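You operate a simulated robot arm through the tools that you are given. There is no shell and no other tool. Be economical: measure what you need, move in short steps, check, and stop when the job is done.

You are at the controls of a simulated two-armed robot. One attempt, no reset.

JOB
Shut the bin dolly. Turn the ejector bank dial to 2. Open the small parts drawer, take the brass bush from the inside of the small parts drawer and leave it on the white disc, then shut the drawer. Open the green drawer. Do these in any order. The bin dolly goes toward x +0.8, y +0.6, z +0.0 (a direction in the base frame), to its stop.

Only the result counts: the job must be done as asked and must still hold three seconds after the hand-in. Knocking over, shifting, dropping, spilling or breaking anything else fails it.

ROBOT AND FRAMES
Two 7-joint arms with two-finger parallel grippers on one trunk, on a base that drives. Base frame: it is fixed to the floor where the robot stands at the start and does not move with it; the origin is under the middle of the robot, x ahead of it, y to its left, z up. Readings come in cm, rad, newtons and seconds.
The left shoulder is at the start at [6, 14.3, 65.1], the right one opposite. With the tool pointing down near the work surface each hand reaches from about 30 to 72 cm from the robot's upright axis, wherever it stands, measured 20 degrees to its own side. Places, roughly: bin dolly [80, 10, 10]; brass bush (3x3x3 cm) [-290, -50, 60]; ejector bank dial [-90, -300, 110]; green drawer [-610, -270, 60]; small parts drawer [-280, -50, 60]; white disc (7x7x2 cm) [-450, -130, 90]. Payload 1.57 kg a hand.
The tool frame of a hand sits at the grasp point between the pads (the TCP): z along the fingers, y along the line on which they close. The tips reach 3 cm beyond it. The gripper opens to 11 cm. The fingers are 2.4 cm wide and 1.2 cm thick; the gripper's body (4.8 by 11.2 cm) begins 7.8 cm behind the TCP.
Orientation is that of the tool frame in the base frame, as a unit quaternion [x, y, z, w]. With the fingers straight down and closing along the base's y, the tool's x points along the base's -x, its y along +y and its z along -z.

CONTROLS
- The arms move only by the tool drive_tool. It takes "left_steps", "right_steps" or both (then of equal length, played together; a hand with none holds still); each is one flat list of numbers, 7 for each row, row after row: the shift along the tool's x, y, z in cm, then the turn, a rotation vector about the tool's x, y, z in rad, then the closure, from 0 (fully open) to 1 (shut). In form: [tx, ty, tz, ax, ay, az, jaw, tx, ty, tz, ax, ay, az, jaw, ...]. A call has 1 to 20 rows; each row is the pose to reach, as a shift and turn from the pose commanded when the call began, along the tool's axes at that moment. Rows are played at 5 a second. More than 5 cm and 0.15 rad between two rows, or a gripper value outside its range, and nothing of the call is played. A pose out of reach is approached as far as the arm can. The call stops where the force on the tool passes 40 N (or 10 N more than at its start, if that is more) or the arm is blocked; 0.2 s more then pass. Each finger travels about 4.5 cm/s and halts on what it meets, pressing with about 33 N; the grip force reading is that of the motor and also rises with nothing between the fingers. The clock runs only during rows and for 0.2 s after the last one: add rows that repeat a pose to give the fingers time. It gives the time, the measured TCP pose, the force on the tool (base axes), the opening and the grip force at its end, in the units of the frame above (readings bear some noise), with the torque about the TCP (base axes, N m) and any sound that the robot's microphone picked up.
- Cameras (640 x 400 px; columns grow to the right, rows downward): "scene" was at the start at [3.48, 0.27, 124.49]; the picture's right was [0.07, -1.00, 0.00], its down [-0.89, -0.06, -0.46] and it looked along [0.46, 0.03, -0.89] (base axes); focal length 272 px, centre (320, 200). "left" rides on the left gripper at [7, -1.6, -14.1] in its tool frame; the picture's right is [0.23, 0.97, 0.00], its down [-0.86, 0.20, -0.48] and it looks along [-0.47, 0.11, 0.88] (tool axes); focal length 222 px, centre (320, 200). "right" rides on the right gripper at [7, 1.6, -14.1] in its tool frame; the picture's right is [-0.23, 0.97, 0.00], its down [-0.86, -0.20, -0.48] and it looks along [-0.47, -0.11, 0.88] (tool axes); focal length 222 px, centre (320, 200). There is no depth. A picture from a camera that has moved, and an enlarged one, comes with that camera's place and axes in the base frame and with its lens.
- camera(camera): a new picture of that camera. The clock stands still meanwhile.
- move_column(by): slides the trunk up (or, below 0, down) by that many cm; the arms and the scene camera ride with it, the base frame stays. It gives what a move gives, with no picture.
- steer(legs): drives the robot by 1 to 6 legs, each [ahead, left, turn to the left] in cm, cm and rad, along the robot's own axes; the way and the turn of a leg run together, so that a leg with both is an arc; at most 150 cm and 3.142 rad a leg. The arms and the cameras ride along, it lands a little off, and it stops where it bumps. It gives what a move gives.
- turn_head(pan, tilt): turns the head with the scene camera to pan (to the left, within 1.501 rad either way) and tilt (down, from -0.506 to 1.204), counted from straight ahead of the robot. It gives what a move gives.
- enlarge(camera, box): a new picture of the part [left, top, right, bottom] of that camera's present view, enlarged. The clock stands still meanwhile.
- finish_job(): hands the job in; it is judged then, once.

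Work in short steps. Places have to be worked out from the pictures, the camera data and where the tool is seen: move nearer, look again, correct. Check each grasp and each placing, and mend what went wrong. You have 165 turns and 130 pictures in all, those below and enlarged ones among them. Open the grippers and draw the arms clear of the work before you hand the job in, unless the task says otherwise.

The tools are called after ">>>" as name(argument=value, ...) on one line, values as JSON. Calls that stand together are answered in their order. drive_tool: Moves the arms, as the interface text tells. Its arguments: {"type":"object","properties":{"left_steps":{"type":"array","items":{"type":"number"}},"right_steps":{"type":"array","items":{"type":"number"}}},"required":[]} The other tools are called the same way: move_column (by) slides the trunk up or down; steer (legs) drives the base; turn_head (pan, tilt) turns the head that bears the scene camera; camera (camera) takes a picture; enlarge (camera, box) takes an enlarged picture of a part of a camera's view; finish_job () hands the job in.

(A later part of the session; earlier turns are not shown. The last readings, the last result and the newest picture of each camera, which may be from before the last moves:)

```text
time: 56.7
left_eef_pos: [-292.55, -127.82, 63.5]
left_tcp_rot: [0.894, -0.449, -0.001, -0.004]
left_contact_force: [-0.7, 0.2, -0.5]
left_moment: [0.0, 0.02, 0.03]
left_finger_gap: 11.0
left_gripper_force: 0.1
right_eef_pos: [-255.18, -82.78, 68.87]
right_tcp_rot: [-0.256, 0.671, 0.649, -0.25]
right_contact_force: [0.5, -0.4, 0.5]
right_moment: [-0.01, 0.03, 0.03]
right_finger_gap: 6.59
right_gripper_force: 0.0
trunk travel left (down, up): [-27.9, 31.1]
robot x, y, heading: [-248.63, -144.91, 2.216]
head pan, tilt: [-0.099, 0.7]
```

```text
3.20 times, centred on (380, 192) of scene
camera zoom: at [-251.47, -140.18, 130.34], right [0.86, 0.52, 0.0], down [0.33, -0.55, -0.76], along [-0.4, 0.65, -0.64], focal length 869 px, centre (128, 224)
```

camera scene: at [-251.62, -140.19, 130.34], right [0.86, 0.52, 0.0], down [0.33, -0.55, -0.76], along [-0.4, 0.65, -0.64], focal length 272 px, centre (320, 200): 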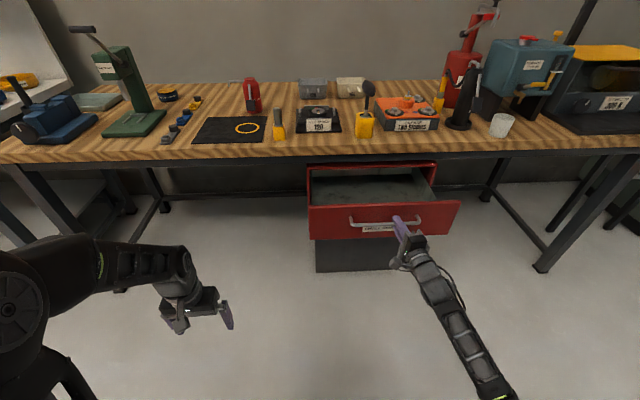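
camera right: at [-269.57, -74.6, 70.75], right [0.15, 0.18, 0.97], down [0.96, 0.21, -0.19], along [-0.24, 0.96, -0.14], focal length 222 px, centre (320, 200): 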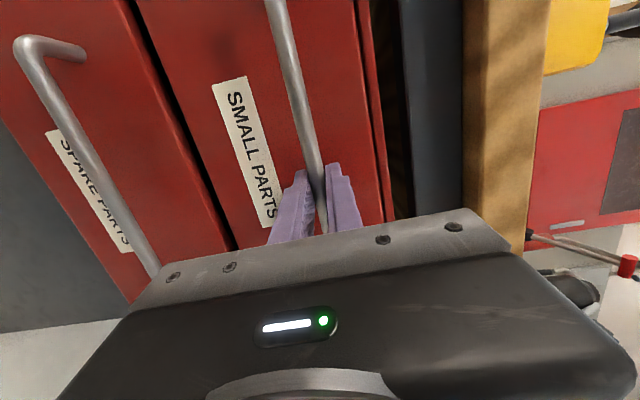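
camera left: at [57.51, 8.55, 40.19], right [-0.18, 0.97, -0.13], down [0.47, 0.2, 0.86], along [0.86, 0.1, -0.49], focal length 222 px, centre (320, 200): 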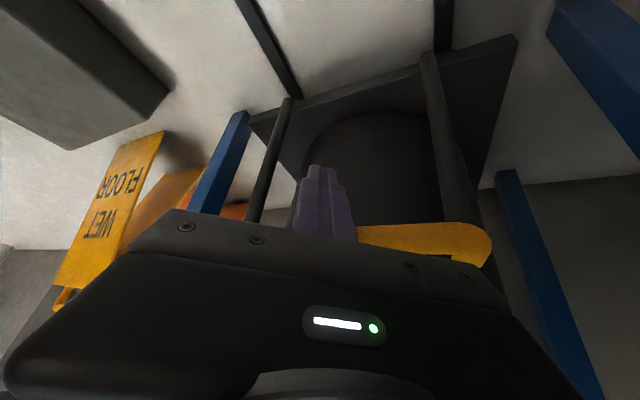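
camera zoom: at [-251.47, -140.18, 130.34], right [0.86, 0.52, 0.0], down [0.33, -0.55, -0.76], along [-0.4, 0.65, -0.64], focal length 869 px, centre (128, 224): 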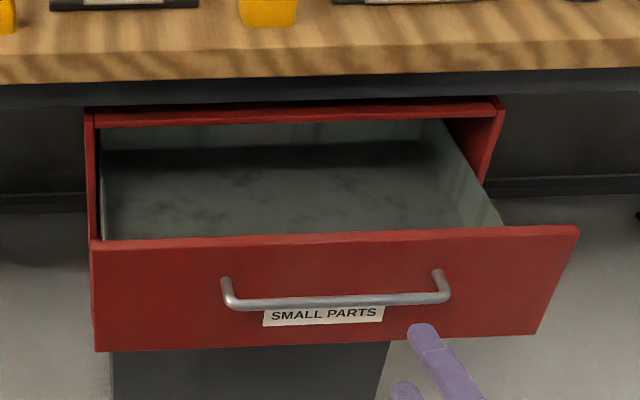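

The bush is hidden behind the front panel. I raise the trunk 20 cm and roll the hand back.

>>> move_column(by=20)

>>> drive_tool(right_steps=[0, 0, 0, 0, 0, -0.15, 0, 0, 0, 0, 0, 0, -0.3, 0, 0, 0, 0, 0, 0, -0.45, 0, 0, 0, 0, 0, 0, -0.6, 0, 0, 0, 0, 0, 0, -0.75, 0, 0, 0, 0, 0, 0, -0.9, 0, 0, 0, 0, 0, 0, -1.05, 0, 0, 0, 0, 0, 0, -1.2, 0, 0, 0, 0, 0, 0, -1.35, 0, 0, 0, 0, 0, 0, -1.5, 0, 0, 0, 0, 0, 0, -1.571, 0])

>>> drive_tool(right_steps=[0, 0, 0, 0, 0.15, 0, 0, 0, 0, 0, 0, 0.3, 0, 0, 0, 0, 0, 0, 0.45, 0, 0, 0, 0, 0, 0, 0.6, 0, 0, 0, 0, 0, 0, 0.75, 0, 0, 0, 0, 0, 0, 0.9, 0, 0, 0, 0, 0, 0, 1.05, 0, 0, 0, 0, 0, 0, 1.2, 0, 0, 0, 0, 0, 0, 1.35, 0, 0, 0, 0, 0, 0, 1.5, 0, 0, 0, 0, 0, 0, 1.55, 0, 0])

>>> camera(camera="scene")

>>> camera(camera="right")

```text
time: 58.9
left_eef_pos: [-292.6, -127.83, 83.54]
left_tcp_rot: [0.893, -0.449, 0.0, -0.004]
left_contact_force: [0.1, -0.9, 0.1]
left_moment: [-0.01, 0.01, 0.01]
left_finger_gap: 11.0
left_gripper_force: 0.1
right_eef_pos: [-255.07, -82.59, 88.84]
right_tcp_rot: [-0.256, 0.671, 0.65, -0.249]
right_contact_force: [-0.6, -0.3, -0.3]
right_moment: [0.01, 0.0, -0.03]
right_finger_gap: 6.6
right_gripper_force: 0.0
trunk travel left (down, up): [-47.9, 11.1]
robot x, y, heading: [-248.95, -144.7, 2.217]
head pan, tilt: [-0.099, 0.7]
```

```text
time: 61.3
left_eef_pos: [-292.63, -127.73, 83.62]
left_tcp_rot: [0.893, -0.449, 0.001, -0.003]
left_contact_force: [-0.4, 0.2, 0.7]
left_moment: [-0.01, 0.03, 0.0]
left_finger_gap: 11.01
left_gripper_force: 0.1
right_eef_pos: [-255.25, -82.69, 88.91]
right_tcp_rot: [0.656, -0.292, -0.636, -0.284]
right_contact_force: [0.0, 0.0, -0.1]
right_moment: [-0.01, -0.02, 0.0]
right_finger_gap: 11.0
right_gripper_force: 0.0
trunk travel left (down, up): [-47.9, 11.1]
robot x, y, heading: [-249.11, -145.12, 2.214]
head pan, tilt: [-0.099, 0.7]
```

```text
time: 63.7
left_eef_pos: [-292.61, -127.78, 83.61]
left_tcp_rot: [0.893, -0.45, 0.0, -0.003]
left_contact_force: [0.5, -0.1, -0.4]
left_moment: [-0.01, 0.02, 0.04]
left_finger_gap: 11.02
left_gripper_force: 0.1
right_eef_pos: [-255.23, -82.67, 88.86]
right_tcp_rot: [0.913, -0.407, 0.004, 0.003]
right_contact_force: [0.7, 0.9, 0.7]
right_moment: [0.01, 0.0, 0.01]
right_finger_gap: 10.99
right_gripper_force: 0.2
trunk travel left (down, up): [-47.9, 11.1]
robot x, y, heading: [-248.75, -145.11, 2.212]
head pan, tilt: [-0.099, 0.7]
```

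```text
99 pictures are left
camera scene: at [-251.48, -140.17, 150.34], right [0.86, 0.52, 0.0], down [0.33, -0.55, -0.76], along [-0.4, 0.65, -0.64], focal length 272 px, centre (320, 200)
```

scene: 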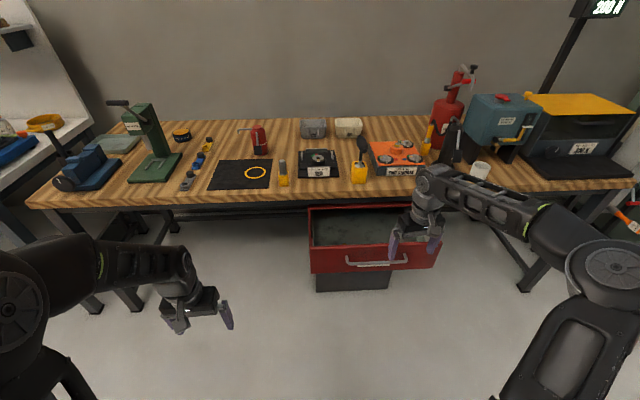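

```text
98 pictures are left
camera right: at [-251.76, -88.95, 103.25], right [-0.88, -0.48, 0.0], down [-0.43, 0.77, 0.47], along [-0.22, 0.41, -0.88], focal length 222 px, centre (320, 200)
```

right: 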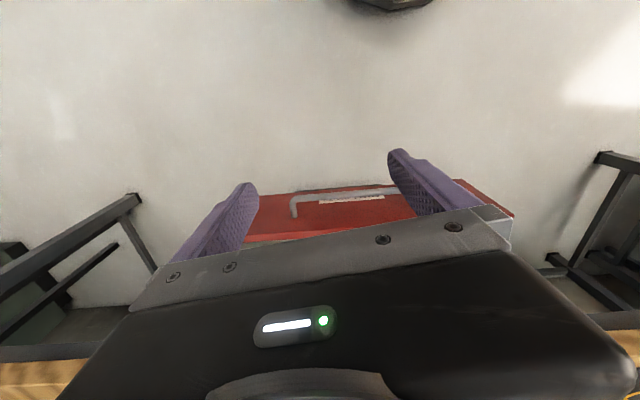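

The hand points down now. I move the base forward 14 cm so the wrist camera looks into the drawer.

>>> steer(legs=[[14, 0, 0]])

>>> camera(camera="right")

>>> camera(camera="scene")

```text
time: 65.0
left_eef_pos: [-300.93, -116.5, 83.55]
left_tcp_rot: [0.893, -0.45, 0.001, -0.004]
left_contact_force: [-0.4, 0.2, -1.2]
left_moment: [0.0, -0.01, -0.02]
left_finger_gap: 11.01
left_gripper_force: 0.1
right_eef_pos: [-263.58, -71.38, 88.8]
right_tcp_rot: [0.913, -0.407, 0.006, 0.004]
right_contact_force: [0.2, -0.3, -0.1]
right_moment: [-0.04, -0.02, 0.01]
right_finger_gap: 11.01
right_gripper_force: 0.0
trunk travel left (down, up): [-47.9, 11.1]
robot x, y, heading: [-257.14, -133.48, 2.213]
head pan, tilt: [-0.099, 0.7]
```

```text
97 pictures are left
camera right: at [-260.17, -77.71, 103.15], right [-0.88, -0.48, 0.0], down [-0.43, 0.77, 0.47], along [-0.22, 0.41, -0.88], focal length 222 px, centre (320, 200)
```

right: 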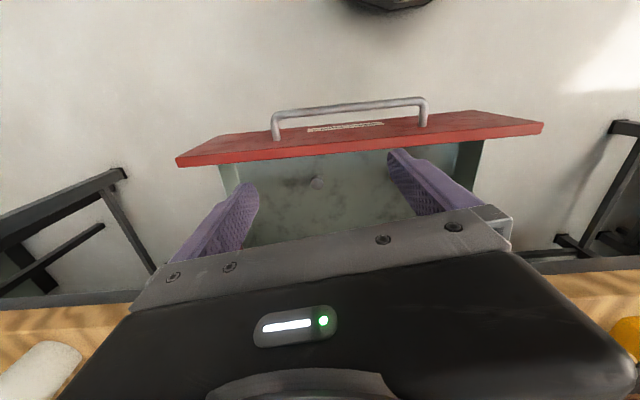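

```text
96 pictures are left
camera scene: at [-259.93, -128.88, 150.33], right [0.86, 0.52, 0.0], down [0.33, -0.55, -0.76], along [-0.4, 0.65, -0.65], focal length 272 px, centre (320, 200)
```

scene: 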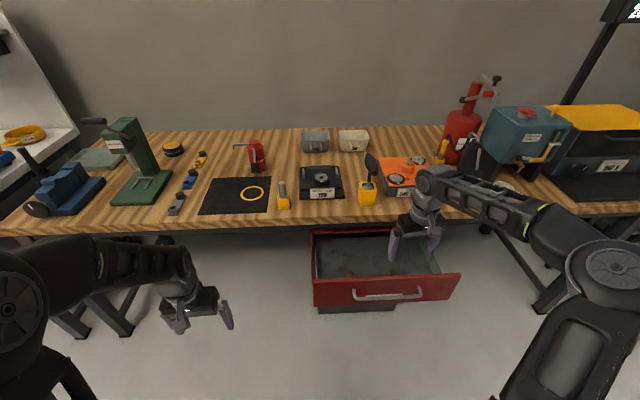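

Something brass shows just behind the front panel. I enlarge both views.

>>> enlarge(camera="scene", box=[300, 220, 470, 320])

>>> enlarge(camera="right", box=[170, 90, 550, 270])

```text
3.76 times, centred on (385, 270) of scene
camera zoom: at [-259.93, -128.88, 150.33], right [0.86, 0.52, 0.0], down [0.33, -0.55, -0.76], along [-0.4, 0.65, -0.65], focal length 1022 px, centre (75, -64)
```

zoom: 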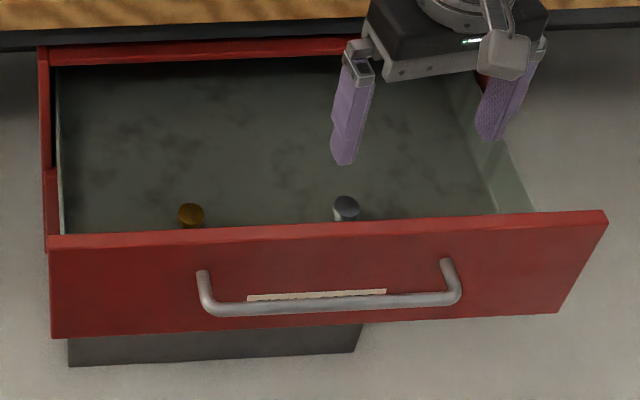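

```text
1.68 times, centred on (360, 180) of right
camera zoom: at [-260.17, -77.71, 103.15], right [-0.88, -0.48, 0.0], down [-0.43, 0.77, 0.47], along [-0.22, 0.41, -0.88], focal length 374 px, centre (253, 234)
```

zoom: 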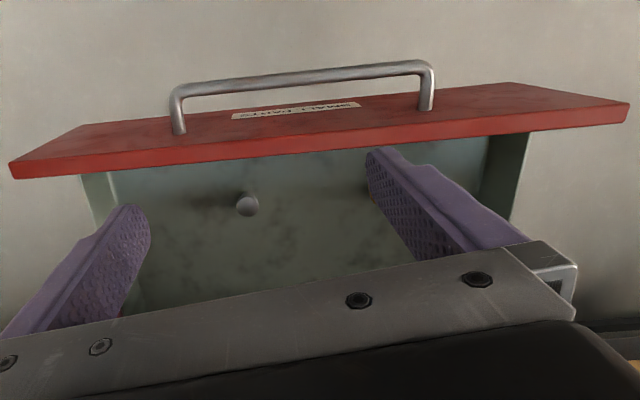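

Brass bush is the left one, at about [-282.3, -70.1, 59]; the right one is steel. I move the right hand above the brass bush.

>>> drive_tool(right_steps=[-3.4, 3.3, 0, 0, 0, 0.03, 0, -6.8, 6.6, 0, 0, 0, 0.05, 0, -10.2, 9.8, 0, 0, 0, 0.07, 0, -13.5, 13, 0, 0, 0, 0.09, 0])

>>> camera(camera="right")

>>> camera(camera="scene")

```text
time: 66.0
left_eef_pos: [-300.94, -116.57, 83.42]
left_tcp_rot: [0.893, -0.449, 0.0, -0.005]
left_contact_force: [-0.7, -0.9, 0.1]
left_moment: [0.0, -0.01, -0.01]
left_finger_gap: 11.02
left_gripper_force: 0.0
right_eef_pos: [-282.39, -70.16, 88.73]
right_tcp_rot: [0.894, -0.449, 0.005, 0.002]
right_contact_force: [-0.4, 0.5, 0.0]
right_moment: [0.02, -0.03, -0.02]
right_finger_gap: 10.99
right_gripper_force: 0.0
trunk travel left (down, up): [-47.9, 11.1]
robot x, y, heading: [-257.16, -133.75, 2.214]
head pan, tilt: [-0.099, 0.7]
```

```text
93 pictures are left
camera right: at [-279.61, -76.72, 103.01], right [-0.92, -0.4, 0.0], down [-0.35, 0.81, 0.47], along [-0.19, 0.43, -0.88], focal length 222 px, centre (320, 200)
```

right: 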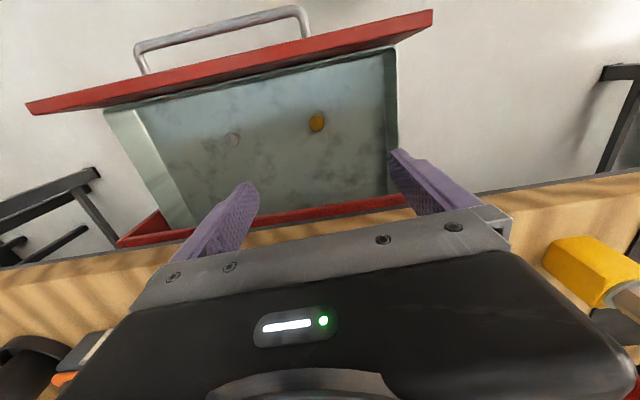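

```text
92 pictures are left
camera scene: at [-259.96, -128.99, 150.33], right [0.86, 0.52, 0.0], down [0.33, -0.55, -0.76], along [-0.39, 0.65, -0.64], focal length 272 px, centre (320, 200)
```

scene: 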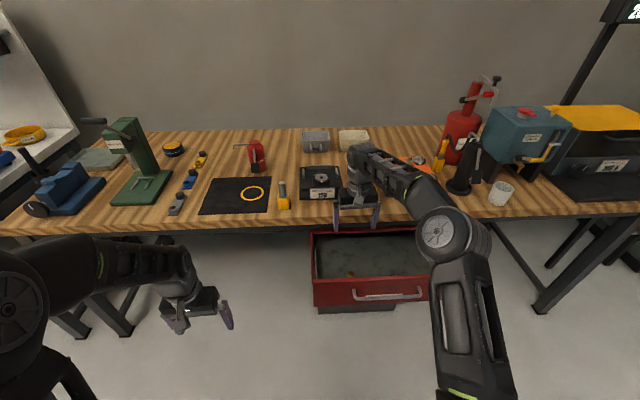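

The wrist view confirms the bush at [-282, -70.3], but the bench edge is only ~5 cm ahead of it. I open the drawer further: closed fingers go inside behind the front panel, between the two items, then pull.

>>> drive_tool(right_steps=[1, -3, 0, 0, 0, 0, 0.5, 2, -6, 0, 0, 0, 0, 1, 3, -8, 2, 0, 0, 0, 1, 3, -8, 6, 0, 0, 0, 1, 3, -8, 10, 0, 0, 0, 1, 3, -8, 14, 0, 0, 0, 1, 3, -8, 18, 0, 0, 0, 1, 3, -8, 21, 0, 0, 0, 1])

>>> camera(camera="right")

>>> enlarge(camera="scene", box=[280, 180, 480, 320])

```text
time: 67.8
left_eef_pos: [-300.91, -116.65, 83.58]
left_tcp_rot: [0.892, -0.451, 0.0, -0.003]
left_contact_force: [0.4, -0.1, -0.2]
left_moment: [0.0, 0.04, 0.0]
left_finger_gap: 10.99
left_gripper_force: 0.0
right_eef_pos: [-273.9, -68.03, 67.83]
right_tcp_rot: [0.894, -0.448, 0.004, 0.003]
right_contact_force: [-0.3, -0.3, 0.5]
right_moment: [-0.01, -0.01, 0.0]
right_finger_gap: 0.03
right_gripper_force: 21.3
trunk travel left (down, up): [-47.9, 11.1]
robot x, y, heading: [-257.46, -133.91, 2.211]
head pan, tilt: [-0.099, 0.7]
```

```text
91 pictures are left
camera right: at [-271.08, -74.53, 82.12], right [-0.92, -0.4, 0.0], down [-0.35, 0.81, 0.47], along [-0.19, 0.43, -0.88], focal length 222 px, centre (320, 200)
```

right: 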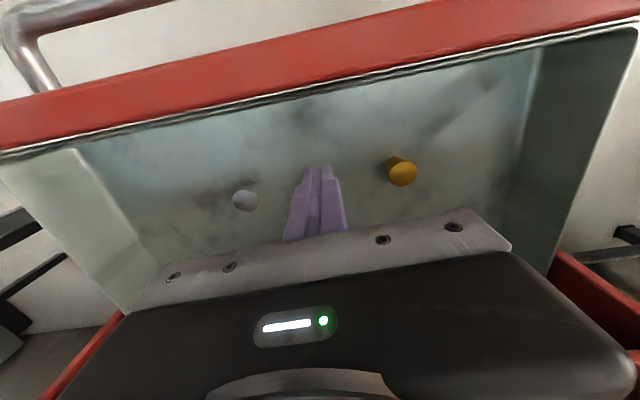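

```text
2.86 times, centred on (380, 250) of scene
camera zoom: at [-259.86, -128.96, 150.34], right [0.86, 0.52, 0.0], down [0.33, -0.55, -0.76], along [-0.4, 0.65, -0.64], focal length 776 px, centre (149, 57)
```

zoom: 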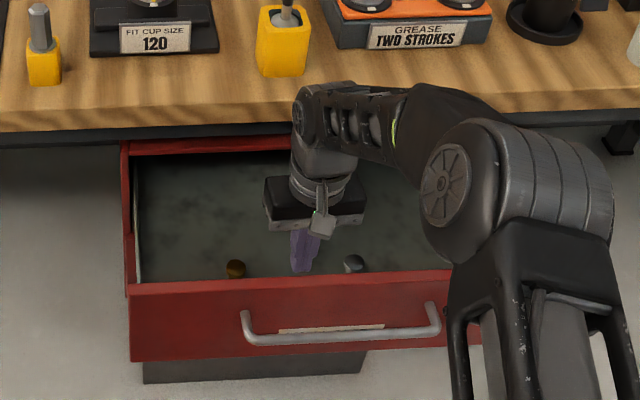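

Both items are well clear of the fingers. I pull slowly toward the robot against the panel's inner side.

>>> drive_tool(right_steps=[1, 0, 0, 0, 0, 0, 1, 2, 0, 0, 0, 0, 0, 1, 3, 0, 0, 0, 0, 0, 1, 4, 0, 0, 0, 0, 0, 1, 5, 0, 0, 0, 0, 0, 1, 6, 0, 0, 0, 0, 0, 1, 7, 0, 0, 0, 0, 0, 1, 8, 0, 0, 0, 0, 0, 1, 9, 0, 0, 0, 0, 0, 1, 10, 0, 0, 0, 0, 0, 1, 11, 0, 0, 0, 0, 0, 1, 12, 0, 0, 0, 0, 0, 1])

>>> camera(camera="scene")

>>> camera(camera="right")

```text
time: 70.4
left_eef_pos: [-300.95, -116.62, 83.57]
left_tcp_rot: [0.893, -0.45, -0.001, -0.004]
left_contact_force: [0.2, 0.0, -0.5]
left_moment: [0.0, 0.02, -0.01]
left_finger_gap: 11.03
left_gripper_force: 0.0
right_eef_pos: [-266.71, -77.54, 67.82]
right_tcp_rot: [0.894, -0.448, 0.005, 0.002]
right_contact_force: [0.5, 0.1, 0.1]
right_moment: [0.01, -0.01, 0.03]
right_finger_gap: 0.0
right_gripper_force: 21.0
trunk travel left (down, up): [-47.9, 11.1]
robot x, y, heading: [-257.29, -133.86, 2.214]
head pan, tilt: [-0.099, 0.7]
```

```text
89 pictures are left
camera scene: at [-259.84, -129.0, 150.34], right [0.86, 0.52, 0.0], down [0.33, -0.55, -0.76], along [-0.4, 0.65, -0.64], focal length 272 px, centre (320, 200)
```

scene: 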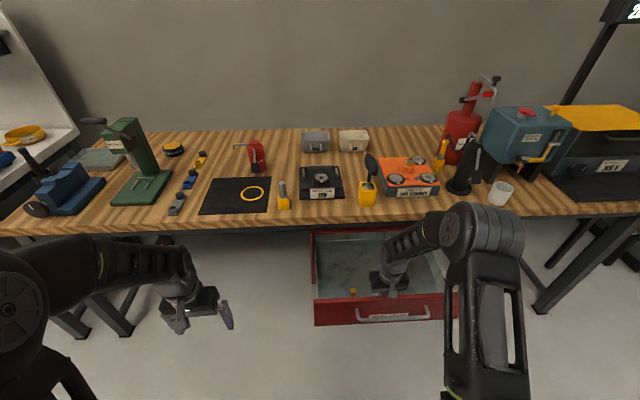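

```text
88 pictures are left
camera right: at [-263.82, -84.14, 82.24], right [-0.92, -0.4, 0.0], down [-0.35, 0.81, 0.47], along [-0.19, 0.43, -0.88], focal length 222 px, centre (320, 200)
```

right: 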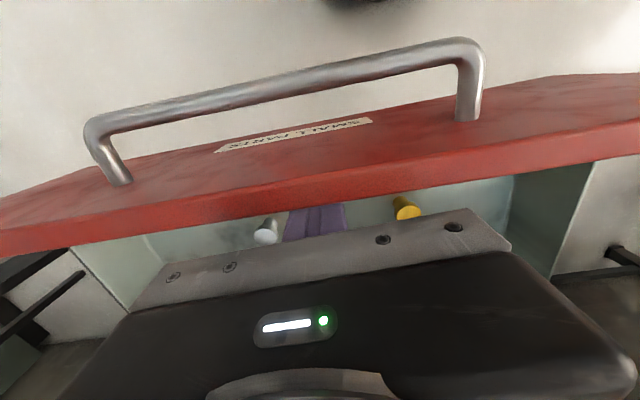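

The drawer came out another ~6.6 cm; the bush should now be near [-278, -75.6]. I lift, open and hover above it.

>>> drive_tool(right_steps=[-2, 0, -3, 0, 0, 0, 1, -3, 0, -7, 0, 0, 0, 1, -4, 1, -10, 0, 0, 0, 0.7, -5.5, 4, -10, 0, 0, 0, 0.3, -7, 6.5, -10, 0, 0, 0, 0, -8.4, 8, -10, 0, 0, 0, 0, -8.4, 8, -10, 0, 0, 0, 0])

>>> camera(camera="right")

```text
time: 72.0
left_eef_pos: [-300.85, -116.53, 83.56]
left_tcp_rot: [0.893, -0.45, 0.001, -0.004]
left_contact_force: [-0.2, -0.4, 0.2]
left_moment: [-0.02, 0.0, 0.02]
left_finger_gap: 11.01
left_gripper_force: 0.0
right_eef_pos: [-278.08, -75.52, 77.9]
right_tcp_rot: [0.893, -0.449, 0.005, 0.003]
right_contact_force: [0.1, -0.3, -0.8]
right_moment: [-0.02, 0.01, -0.02]
right_finger_gap: 10.04
right_gripper_force: 0.1
trunk travel left (down, up): [-47.9, 11.1]
robot x, y, heading: [-257.14, -133.92, 2.208]
head pan, tilt: [-0.099, 0.7]
```

```text
87 pictures are left
camera right: at [-275.36, -82.09, 92.11], right [-0.92, -0.4, 0.0], down [-0.35, 0.81, 0.47], along [-0.19, 0.43, -0.88], focal length 222 px, centre (320, 200)
```

right: 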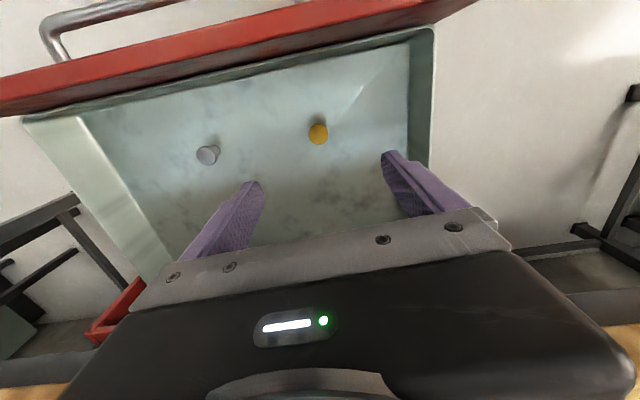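

Bush at about [-277.6, -76.6]; I correct by 1.1 cm and go down, then close.

>>> drive_tool(right_steps=[1.1, 0.2, 4, 0, 0, 0, 0.1, 1.1, 0.2, 8, 0, 0, 0, 0.2, 1.1, 0.2, 12, 0, 0, 0, 0.3, 1.1, 0.2, 15, 0, 0, 0, 0.3, 1.1, 0.2, 16.7, 0, 0, 0, 0.3])

>>> camera(camera="right")

>>> enlarge(camera="scene", box=[280, 200, 480, 340])

```text
time: 73.4
left_eef_pos: [-300.96, -116.43, 83.62]
left_tcp_rot: [0.893, -0.45, -0.001, -0.005]
left_contact_force: [-1.2, -0.2, -0.2]
left_moment: [-0.02, 0.0, 0.01]
left_finger_gap: 10.99
left_gripper_force: 0.1
right_eef_pos: [-277.96, -76.04, 61.78]
right_tcp_rot: [0.893, -0.449, -0.004, -0.002]
right_contact_force: [0.5, 1.9, 21.5]
right_moment: [0.14, -0.54, -0.06]
right_finger_gap: 7.72
right_gripper_force: 0.1
trunk travel left (down, up): [-47.9, 11.1]
robot x, y, heading: [-257.21, -133.79, 2.216]
head pan, tilt: [-0.099, 0.7]
stopped in row 5 (right hand): the force on the tool passed its limit at 44 N (the readings are from after the stop); the commanded pose is now the measured one
```

```text
86 pictures are left
camera right: at [-275.05, -82.78, 76.1], right [-0.92, -0.4, 0.0], down [-0.35, 0.8, 0.49], along [-0.2, 0.44, -0.87], focal length 222 px, centre (320, 200)
```

right: 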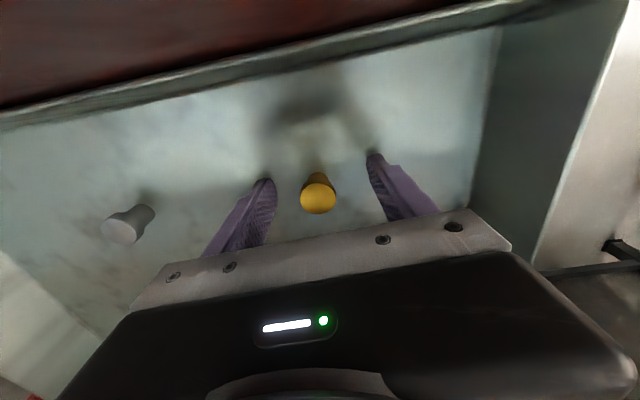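

```text
2.86 times, centred on (380, 270) of scene
camera zoom: at [-259.85, -129.09, 150.36], right [0.86, 0.52, 0.0], down [0.33, -0.55, -0.77], along [-0.4, 0.66, -0.64], focal length 776 px, centre (149, 0)
```

zoom: 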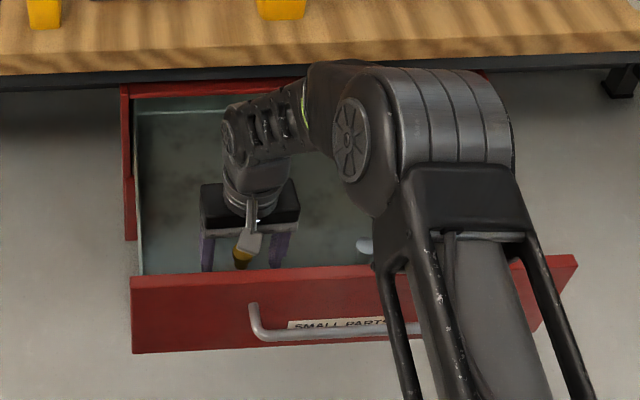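

The tips reached the drawer floor with the bush centred between them. I lift 0.6 cm and close.

>>> drive_tool(right_steps=[0, 0, -0.6, 0, 0, 0, 0.3, 0, 0, -0.6, 0, 0, 0, 0.6, 0, 0, -0.6, 0, 0, 0, 1, 0, 0, -0.6, 0, 0, 0, 1, 0, 0, -0.6, 0, 0, 0, 1, 0, 0, -0.6, 0, 0, 0, 1, 0, 0, -0.6, 0, 0, 0, 1])

>>> camera(camera="right")

```text
time: 75.0
left_eef_pos: [-300.99, -116.63, 83.46]
left_tcp_rot: [0.893, -0.45, 0.0, -0.004]
left_contact_force: [0.0, 0.0, 0.5]
left_moment: [0.0, -0.01, 0.0]
left_finger_gap: 11.0
left_gripper_force: 0.2
right_eef_pos: [-277.94, -76.25, 62.12]
right_tcp_rot: [0.894, -0.448, -0.001, 0.0]
right_contact_force: [-0.6, 0.4, 0.9]
right_moment: [-0.07, 0.05, 0.0]
right_finger_gap: 2.49
right_gripper_force: 33.0
trunk travel left (down, up): [-47.9, 11.1]
robot x, y, heading: [-257.17, -133.95, 2.207]
head pan, tilt: [-0.099, 0.7]
```

```text
84 pictures are left
camera right: at [-274.9, -82.91, 76.4], right [-0.92, -0.4, 0.0], down [-0.35, 0.8, 0.48], along [-0.19, 0.44, -0.88], focal length 222 px, centre (320, 200)
```

right: 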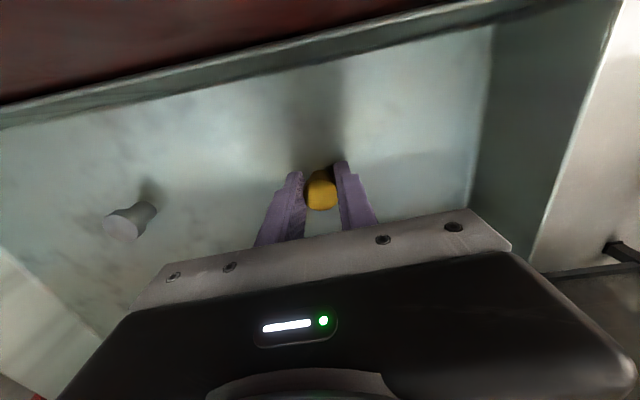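

Bush gripped (2.49 cm). I lift it straight up, then draw the hand back toward the robot.

>>> drive_tool(right_steps=[0, 0, -4, 0, 0, 0, 1, 0, 0, -8, 0, 0, 0, 1, 0, 0, -12, 0, 0, 0, 1, 0, 0, -16, 0, 0, 0, 1, 0, 0, -20, 0, 0, 0, 1, 0, 0, -24, 0, 0, 0, 1, 0, 0, -28, 0, 0, 0, 1, 4, -2, -28, 0, 0, 0, 1, 8, -5, -28, 0, 0, 0, 1, 12, -8, -28, 0, 0, 0, 1, 15, -11, -28, 0, 0, 0, 1])

>>> camera(camera="scene")

>>> camera(camera="right")

```text
time: 77.4
left_eef_pos: [-300.94, -116.57, 83.67]
left_tcp_rot: [0.893, -0.45, -0.001, -0.004]
left_contact_force: [-0.5, 0.3, -0.2]
left_moment: [0.02, 0.01, -0.02]
left_finger_gap: 10.97
left_gripper_force: 0.0
right_eef_pos: [-260.04, -81.74, 90.25]
right_tcp_rot: [0.894, -0.448, -0.001, 0.001]
right_contact_force: [0.5, 0.5, -1.0]
right_moment: [0.02, 0.02, 0.0]
right_finger_gap: 2.46
right_gripper_force: 32.8
trunk travel left (down, up): [-47.9, 11.1]
robot x, y, heading: [-257.33, -134.01, 2.21]
head pan, tilt: [-0.099, 0.7]
```

```text
83 pictures are left
camera scene: at [-259.78, -129.01, 150.34], right [0.86, 0.52, 0.0], down [0.33, -0.55, -0.77], along [-0.4, 0.65, -0.64], focal length 272 px, centre (320, 200)
```

scene: 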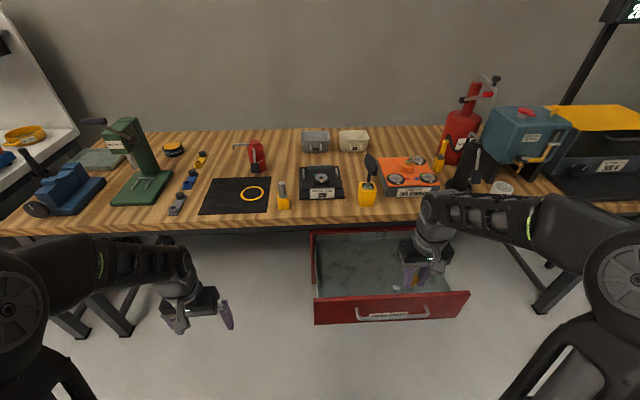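

```text
82 pictures are left
camera right: at [-257.03, -88.49, 104.38], right [-0.92, -0.4, 0.0], down [-0.35, 0.8, 0.48], along [-0.19, 0.44, -0.88], focal length 222 px, centre (320, 200)
```

right: 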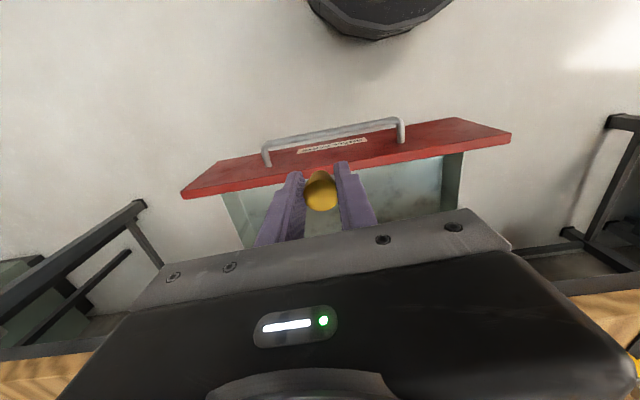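

The bush is held. To shut the drawer I use the left fist on the bar: base back 5 cm and right 22 cm first.

>>> steer(legs=[[-5, -22, 0]])

>>> drive_tool(left_steps=[0, -4.5, 0, 0, 0, 0, 0.3, 0, -9, 0, 0, 0, 0, 0.6, 0, -13.5, 0, 0, 0, 0, 1, 0, -18, 0, 0, 0, 0, 1, 0, -22.5, 0, 0, 0, 0, 1, 0, -23.5, 4.5, 0, 0, 0, 1, 0, -23.5, 9, 0, 0, 0, 1, 0, -23.5, 13, 0, 0, 0, 1, 0, -23.5, 15.5, 0, 0, 0, 1])

>>> camera(camera="scene")

>>> camera(camera="left")

```text
time: 79.1
left_eef_pos: [-280.27, -107.27, 83.52]
left_tcp_rot: [0.893, -0.451, -0.001, -0.005]
left_contact_force: [0.3, 0.6, 0.4]
left_moment: [-0.03, 0.04, -0.01]
left_finger_gap: 11.0
left_gripper_force: 0.1
right_eef_pos: [-239.2, -72.43, 90.06]
right_tcp_rot: [0.894, -0.448, -0.001, 0.0]
right_contact_force: [0.1, 0.6, -0.8]
right_moment: [-0.03, 0.02, 0.02]
right_finger_gap: 2.46
right_gripper_force: 32.9
trunk travel left (down, up): [-47.9, 11.1]
robot x, y, heading: [-236.82, -124.48, 2.213]
head pan, tilt: [-0.099, 0.7]
```

```text
time: 81.1
left_eef_pos: [-261.34, -93.14, 68.06]
left_tcp_rot: [0.893, -0.45, 0.0, -0.004]
left_contact_force: [-0.2, -0.8, 0.7]
left_moment: [0.01, 0.0, 0.01]
left_finger_gap: 0.0
left_gripper_force: 21.0
right_eef_pos: [-239.21, -72.56, 90.21]
right_tcp_rot: [0.894, -0.448, 0.0, 0.0]
right_contact_force: [-0.8, 0.5, -0.7]
right_moment: [-0.03, -0.02, 0.03]
right_finger_gap: 2.49
right_gripper_force: 33.1
trunk travel left (down, up): [-47.9, 11.1]
robot x, y, heading: [-236.53, -124.78, 2.212]
head pan, tilt: [-0.099, 0.7]
```

```text
81 pictures are left
camera scene: at [-239.16, -119.69, 150.34], right [0.86, 0.52, 0.0], down [0.33, -0.55, -0.76], along [-0.39, 0.65, -0.64], focal length 272 px, centre (320, 200)
```

scene: 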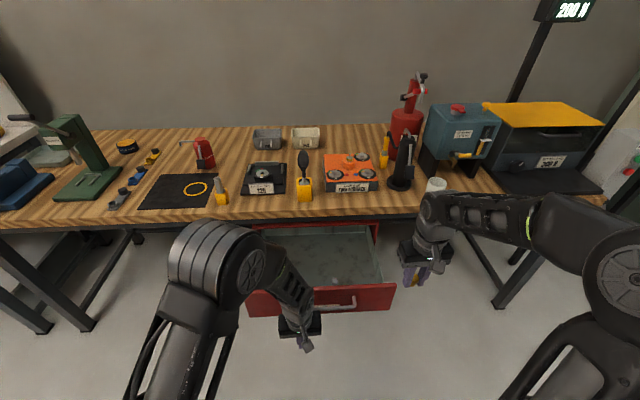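

```text
80 pictures are left
camera left: at [-255.82, -97.8, 82.2], right [-0.65, -0.76, -0.01], down [-0.67, 0.57, 0.48], along [-0.36, 0.32, -0.88], focal length 222 px, centre (320, 200)
```

left: 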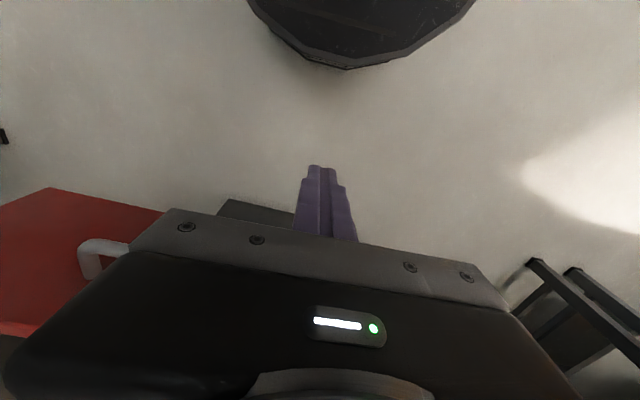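

The fist is on the bar's line, about 10 cm in front of it. I drive 12 cm forward (starting the push), then push with the arm.

>>> steer(legs=[[12, 0, 0]])

>>> drive_tool(left_steps=[-2, 0, 0, 0, 0, 0, 1, -4, 0, 0, 0, 0, 0, 1, -6, 0, 0, 0, 0, 0, 1, -8, 0, 0, 0, 0, 0, 1, -10, 0, 0, 0, 0, 0, 1, -12, 0, 0, 0, 0, 0, 1, -14, 0, 0, 0, 0, 0, 1, -16, 0, 0, 0, 0, 0, 1, -18, 0, 0, 0, 0, 0, 1, -20, 0, 0, 0, 0, 0, 1])

>>> camera(camera="scene")

```text
time: 82.3
left_eef_pos: [-268.72, -83.45, 68.03]
left_tcp_rot: [0.893, -0.45, 0.0, -0.004]
left_contact_force: [-0.2, 0.0, -0.5]
left_moment: [-0.01, 0.03, -0.01]
left_finger_gap: 0.0
left_gripper_force: 21.7
right_eef_pos: [-246.68, -62.8, 90.05]
right_tcp_rot: [0.894, -0.449, -0.001, 0.0]
right_contact_force: [-0.6, 0.7, -0.4]
right_moment: [-0.01, 0.03, 0.01]
right_finger_gap: 2.46
right_gripper_force: 33.1
trunk travel left (down, up): [-47.9, 11.1]
robot x, y, heading: [-243.9, -115.01, 2.208]
head pan, tilt: [-0.099, 0.7]
```

```text
time: 84.5
left_eef_pos: [-280.52, -67.48, 68.31]
left_tcp_rot: [0.893, -0.45, 0.0, -0.003]
left_contact_force: [0.8, 0.1, 0.3]
left_moment: [-0.03, 0.0, 0.01]
left_finger_gap: 0.0
left_gripper_force: 21.1
right_eef_pos: [-246.59, -62.84, 90.18]
right_tcp_rot: [0.894, -0.448, 0.001, 0.0]
right_contact_force: [-0.7, -0.9, 0.4]
right_moment: [0.0, 0.0, 0.0]
right_finger_gap: 2.48
right_gripper_force: 32.8
trunk travel left (down, up): [-47.9, 11.1]
robot x, y, heading: [-244.13, -114.56, 2.211]
head pan, tilt: [-0.099, 0.7]
```

```text
79 pictures are left
camera scene: at [-246.4, -110.05, 150.34], right [0.86, 0.52, 0.0], down [0.33, -0.55, -0.76], along [-0.4, 0.65, -0.64], focal length 272 px, centre (320, 200)
```

scene: 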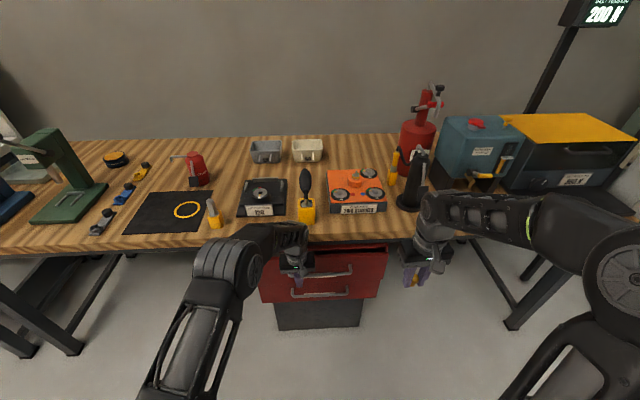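

About 4 cm remain and the gripper's body nears the bench edge, so I tilt the fist forward (body leaning back) and push the rest.

>>> drive_tool(left_steps=[0.5, 0, 0, 0, -0.14, 0, 1, 0.5, 0, 0, 0, -0.28, 0, 1, 0.5, 0, 0, 0, -0.42, 0, 1, 0.5, 0, 0, 0, -0.55, 0, 1, -1, 0, 0, 0, -0.55, 0, 1, -2, 0, 0, 0, -0.55, 0, 1, -3, 0, 0, 0, -0.55, 0, 1, -4, 0, 0, 0, -0.55, 0, 1, -5, 0, 0, 0, -0.55, 0, 1, -6, 0, 0, 0, -0.55, 0, 1, -7, 0, 0, 0, -0.55, 0, 1])

>>> enlarge(camera="scene", box=[220, 200, 420, 340])

```text
time: 86.2
left_eef_pos: [-281.74, -65.75, 67.6]
left_tcp_rot: [0.862, -0.434, -0.235, -0.119]
left_contact_force: [2.4, -1.8, -1.7]
left_moment: [-0.01, 0.0, -0.01]
left_finger_gap: 0.0
left_gripper_force: 21.4
right_eef_pos: [-246.36, -62.76, 90.1]
right_tcp_rot: [0.894, -0.448, -0.001, 0.0]
right_contact_force: [-0.2, 0.2, 0.1]
right_moment: [-0.01, 0.03, 0.05]
right_finger_gap: 2.47
right_gripper_force: 33.2
trunk travel left (down, up): [-47.9, 11.1]
robot x, y, heading: [-243.5, -115.23, 2.213]
head pan, tilt: [-0.099, 0.7]
stopped in row 8 (left hand): the force on the tool passed its limit at 67 N (the readings are from after the stop); the commanded pose is now the measured one
```

```text
2.86 times, centred on (320, 270) of scene
camera zoom: at [-246.38, -110.03, 150.33], right [0.86, 0.52, 0.0], down [0.33, -0.55, -0.76], along [-0.39, 0.65, -0.64], focal length 776 px, centre (320, 0)
```

zoom: 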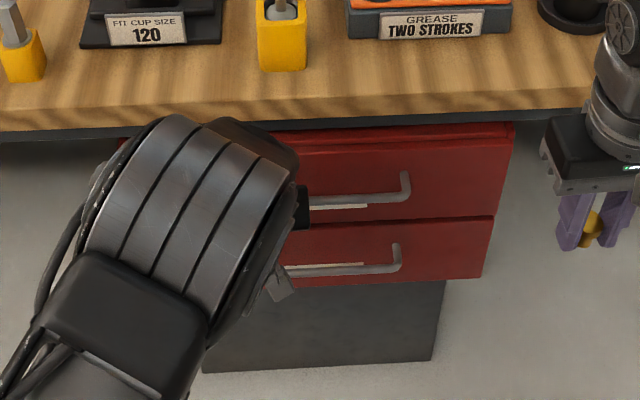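

The drawer faces look flush and force rose to 67 N. I withdraw the left hand back and up and check.

>>> drive_tool(left_steps=[1, 0, -4, 0, 0, 0, 1, 1, 0, -8, 0, 0, 0, 1, 1, 0, -12, 0, 0, 0, 1, 1, 2, -16, 0, 0.1, 0, 1, 1, 6, -20, 0, 0.2, 0, 1, 1, 10, -22, 0, 0.3, 0, 1, 1, 14, -22, 0, 0.4, 0, 1, 1, 18, -22, 0, 0.5, 0, 1])

>>> enlarge(camera="scene", box=[220, 200, 420, 340])

```text
refused: row 5 steps farther than a row can; nothing moved
```

```text
2.86 times, centred on (320, 270) of scene
camera zoom: at [-246.38, -110.03, 150.33], right [0.86, 0.52, 0.0], down [0.33, -0.55, -0.76], along [-0.39, 0.65, -0.64], focal length 776 px, centre (320, 0)
```

zoom: 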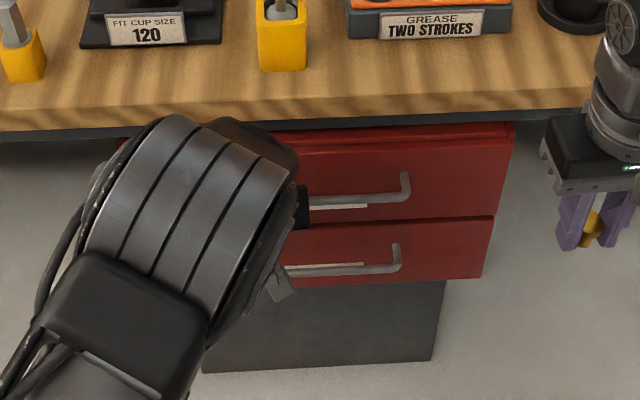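

One row was too long; I repeat it with smaller steps.

>>> drive_tool(left_steps=[1, 0, -4, 0, 0, 0, 1, 1, 0, -8, 0, 0, 0, 1, 1, 0, -12, 0, 0, 0, 1, 1, 1, -15, 0, 0.1, 0, 1, 1, 4, -18, 0, 0.2, 0, 1, 1, 7.5, -20, 0, 0.3, 0, 1, 1, 11, -21, 0, 0.4, 0, 1, 1, 15, -21, 0, 0.5, 0, 1, 1, 19, -21, 0, 0.55, 0, 1])

>>> enlarge(camera="scene", box=[220, 200, 420, 340])

```text
time: 88.2
left_eef_pos: [-290.37, -86.36, 85.21]
left_tcp_rot: [0.892, -0.451, 0.007, 0.003]
left_contact_force: [-0.3, -0.8, 0.4]
left_moment: [-0.02, 0.01, 0.04]
left_finger_gap: 0.01
left_gripper_force: 21.0
right_eef_pos: [-246.48, -62.91, 89.98]
right_tcp_rot: [0.894, -0.449, 0.0, 0.0]
right_contact_force: [-0.8, 0.5, -0.3]
right_moment: [-0.01, 0.0, 0.0]
right_finger_gap: 2.49
right_gripper_force: 33.1
trunk travel left (down, up): [-47.9, 11.1]
robot x, y, heading: [-244.24, -114.79, 2.213]
head pan, tilt: [-0.099, 0.7]
```

```text
2.86 times, centred on (320, 270) of scene
camera zoom: at [-246.39, -110.17, 150.34], right [0.86, 0.52, 0.0], down [0.33, -0.55, -0.76], along [-0.39, 0.66, -0.64], focal length 776 px, centre (320, 0)
```

zoom: 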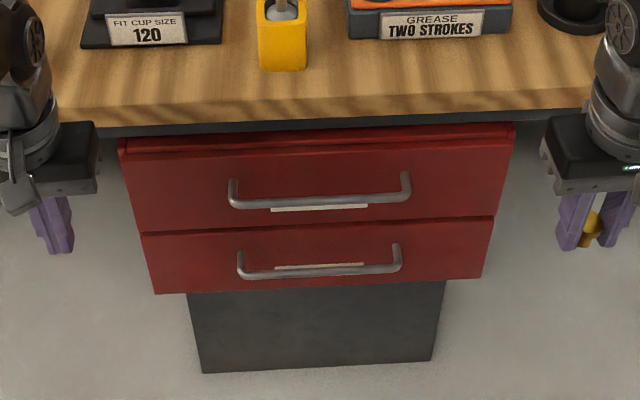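

The small parts drawer is shut (bar end back at its first place). Now to the white disc: back 20 cm, then 150 cm left, and look.

>>> steer(legs=[[-20, 0, 0], [0, 150, 0]])

>>> turn_head(pan=0.2, tilt=0.55)

>>> camera(camera="scene")

```text
time: 96.9
left_eef_pos: [-399.45, -194.56, 85.28]
left_tcp_rot: [0.897, -0.442, 0.007, 0.003]
left_contact_force: [0.7, -0.9, -0.3]
left_moment: [0.01, -0.01, 0.04]
left_finger_gap: 0.0
left_gripper_force: 21.4
right_eef_pos: [-355.92, -170.53, 90.15]
right_tcp_rot: [0.897, -0.442, 0.0, 0.0]
right_contact_force: [0.2, -0.5, -0.3]
right_moment: [-0.02, -0.02, 0.04]
right_finger_gap: 2.53
right_gripper_force: 32.7
trunk travel left (down, up): [-47.9, 11.1]
robot x, y, heading: [-352.41, -222.36, 2.225]
head pan, tilt: [-0.099, 0.7]
```

```text
time: 97.7
left_eef_pos: [-399.38, -194.52, 85.3]
left_tcp_rot: [0.896, -0.443, 0.007, 0.002]
left_contact_force: [-1.1, -0.3, 0.2]
left_moment: [0.0, 0.02, 0.01]
left_finger_gap: 0.0
left_gripper_force: 20.7
right_eef_pos: [-356.0, -170.61, 90.11]
right_tcp_rot: [0.897, -0.441, 0.0, 0.0]
right_contact_force: [0.0, 0.0, 0.3]
right_moment: [0.03, 0.02, 0.01]
right_finger_gap: 2.5
right_gripper_force: 33.1
trunk travel left (down, up): [-47.9, 11.1]
robot x, y, heading: [-352.48, -222.57, 2.228]
head pan, tilt: [0.201, 0.55]
```

```text
75 pictures are left
camera scene: at [-357.39, -219.05, 151.65], right [0.65, 0.76, 0.0], down [0.4, -0.34, -0.85], along [-0.64, 0.56, -0.52], focal length 272 px, centre (320, 200)
```

scene: 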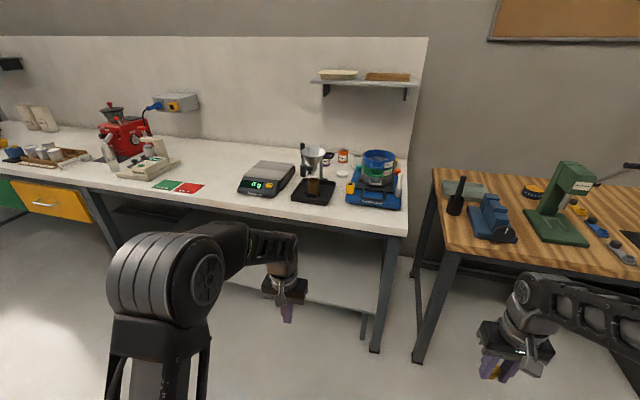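

The projected place falls at about (334, 171). I enlarge there.

>>> enlarge(camera="scene", box=[225, 130, 415, 240])

>>> enlarge(camera="scene", box=[0, 80, 210, 230])

```text
3.37 times, centred on (320, 185) of scene
camera zoom: at [-357.39, -219.05, 151.65], right [0.65, 0.76, 0.0], down [0.4, -0.34, -0.85], along [-0.64, 0.56, -0.52], focal length 915 px, centre (320, 250)
```

zoom: 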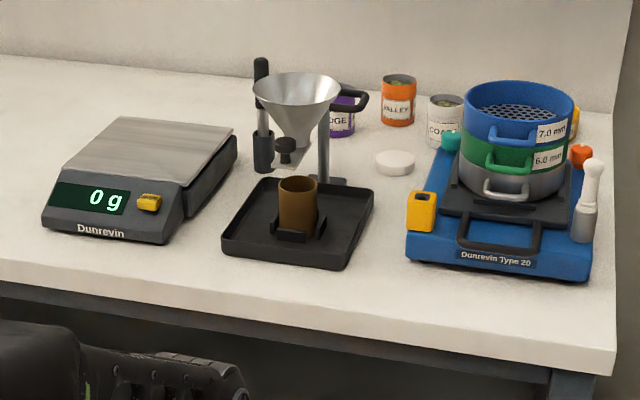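

```text
2.67 times, centred on (105, 155) of scene
camera zoom: at [-357.39, -219.05, 151.65], right [0.65, 0.76, 0.0], down [0.4, -0.34, -0.85], along [-0.64, 0.56, -0.52], focal length 724 px, centre (893, 320)
```

zoom: 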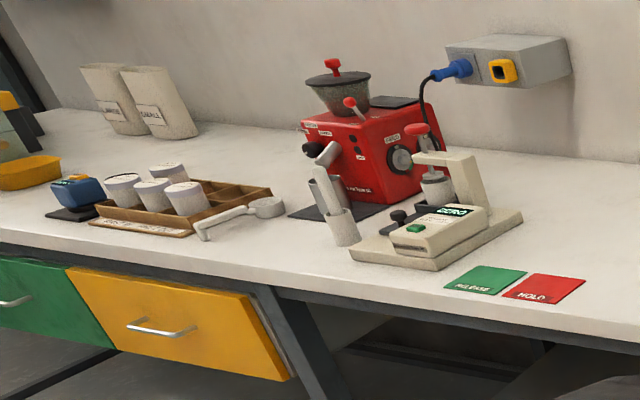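

The white disc lies between the funnel stand and the sieve shaker, about [-446, -127], some 39 cm behind the bench edge. I raise the trunk and both hands well clear before approaching.

>>> move_column(by=11)

>>> drive_tool(left_steps=[3, 2, -3, 0, 0, 0, 1, 6, 4, -6, 0, 0, 0, 1, 8, 6, -9, 0, 0, 0, 1, 8, 8, -12, 0, 0, 0, 1], right_steps=[1, 2, -3, 0, 0, 0, 1, 2, 4, -6, 0, 0, 0, 1, 3, 6, -9, 0, 0, 0, 1, 4, 8, -12, 0, 0, 0, 1])

>>> steer(legs=[[0, 31, 0], [35, 0, 0]])

>>> turn_head(pan=-0.15, tilt=0.7)

>>> camera(camera="scene")

```text
time: 99.1
left_eef_pos: [-399.45, -194.53, 96.22]
left_tcp_rot: [0.897, -0.442, 0.007, 0.003]
left_contact_force: [-0.5, 0.1, 0.3]
left_moment: [0.05, 0.01, 0.01]
left_finger_gap: 0.0
left_gripper_force: 21.4
right_eef_pos: [-356.02, -170.53, 101.15]
right_tcp_rot: [0.897, -0.441, 0.0, 0.0]
right_contact_force: [-0.7, -0.4, 0.1]
right_moment: [0.01, 0.02, -0.01]
right_finger_gap: 2.52
right_gripper_force: 32.9
trunk travel left (down, up): [-58.9, 0.1]
robot x, y, heading: [-352.66, -222.34, 2.231]
head pan, tilt: [0.201, 0.55]
```

```text
time: 100.1
left_eef_pos: [-401.14, -205.69, 108.39]
left_tcp_rot: [0.897, -0.443, 0.008, 0.002]
left_contact_force: [-1.3, 0.4, -0.2]
left_moment: [-0.01, 0.0, -0.03]
left_finger_gap: 0.01
left_gripper_force: 21.6
right_eef_pos: [-359.82, -178.56, 113.08]
right_tcp_rot: [0.897, -0.442, 0.0, 0.0]
right_contact_force: [0.3, -0.5, -0.6]
right_moment: [0.0, 0.0, 0.02]
right_finger_gap: 2.51
right_gripper_force: 32.6
trunk travel left (down, up): [-58.9, 0.1]
robot x, y, heading: [-352.18, -222.17, 2.227]
head pan, tilt: [0.201, 0.55]
```

```text
time: 104.0
left_eef_pos: [-446.7, -196.61, 108.4]
left_tcp_rot: [0.895, -0.445, 0.008, 0.003]
left_contact_force: [-0.2, -0.1, -0.3]
left_moment: [-0.04, -0.06, 0.02]
left_finger_gap: 0.0
left_gripper_force: 21.3
right_eef_pos: [-405.44, -169.39, 112.96]
right_tcp_rot: [0.897, -0.443, 0.0, 0.0]
right_contact_force: [-0.2, -0.3, -0.2]
right_moment: [-0.01, 0.0, 0.02]
right_finger_gap: 2.51
right_gripper_force: 32.8
trunk travel left (down, up): [-58.9, 0.1]
robot x, y, heading: [-398.22, -213.37, 2.226]
head pan, tilt: [0.201, 0.55]
```

```text
time: 104.9
left_eef_pos: [-446.65, -196.62, 108.46]
left_tcp_rot: [0.896, -0.444, 0.008, 0.004]
left_contact_force: [0.4, -0.7, 0.8]
left_moment: [0.02, 0.04, 0.0]
left_finger_gap: 0.0
left_gripper_force: 21.5
right_eef_pos: [-405.38, -169.56, 113.08]
right_tcp_rot: [0.896, -0.444, -0.001, 0.001]
right_contact_force: [0.5, -0.3, -0.2]
right_moment: [0.0, 0.01, 0.03]
right_finger_gap: 2.52
right_gripper_force: 32.8
trunk travel left (down, up): [-58.9, 0.1]
robot x, y, heading: [-398.27, -213.11, 2.224]
head pan, tilt: [-0.15, 0.7]
```

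```text
72 pictures are left
camera scene: at [-400.38, -208.54, 161.34], right [0.87, 0.48, 0.0], down [0.31, -0.56, -0.77], along [-0.37, 0.67, -0.64], focal length 272 px, centre (320, 200)
```

scene: 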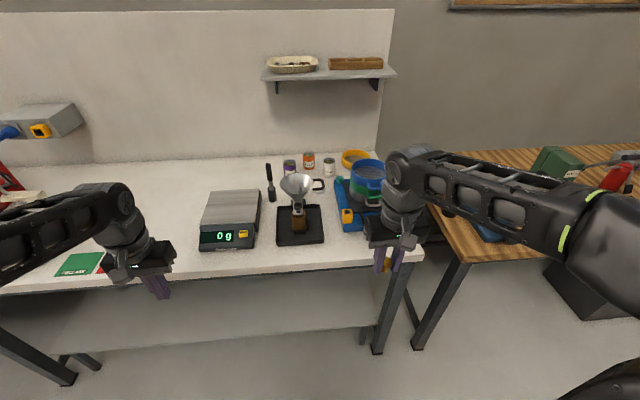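

I enlarge to measure the disc and its neighbours from here.

>>> enlarge(camera="scene", box=[250, 140, 410, 260])

```text
3.33 times, centred on (330, 200) of scene
camera zoom: at [-400.38, -208.54, 161.34], right [0.87, 0.48, 0.0], down [0.31, -0.56, -0.77], along [-0.37, 0.67, -0.64], focal length 905 px, centre (287, 200)
```

zoom: 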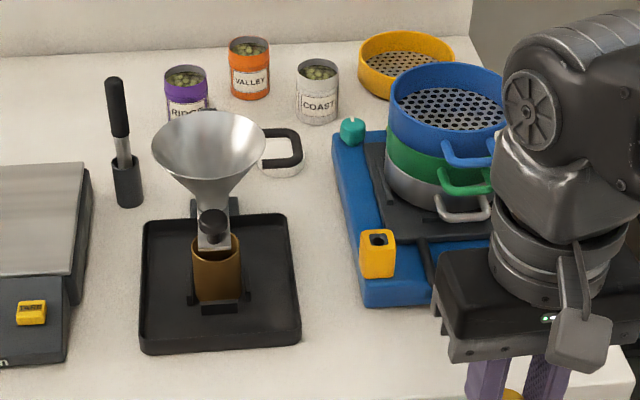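

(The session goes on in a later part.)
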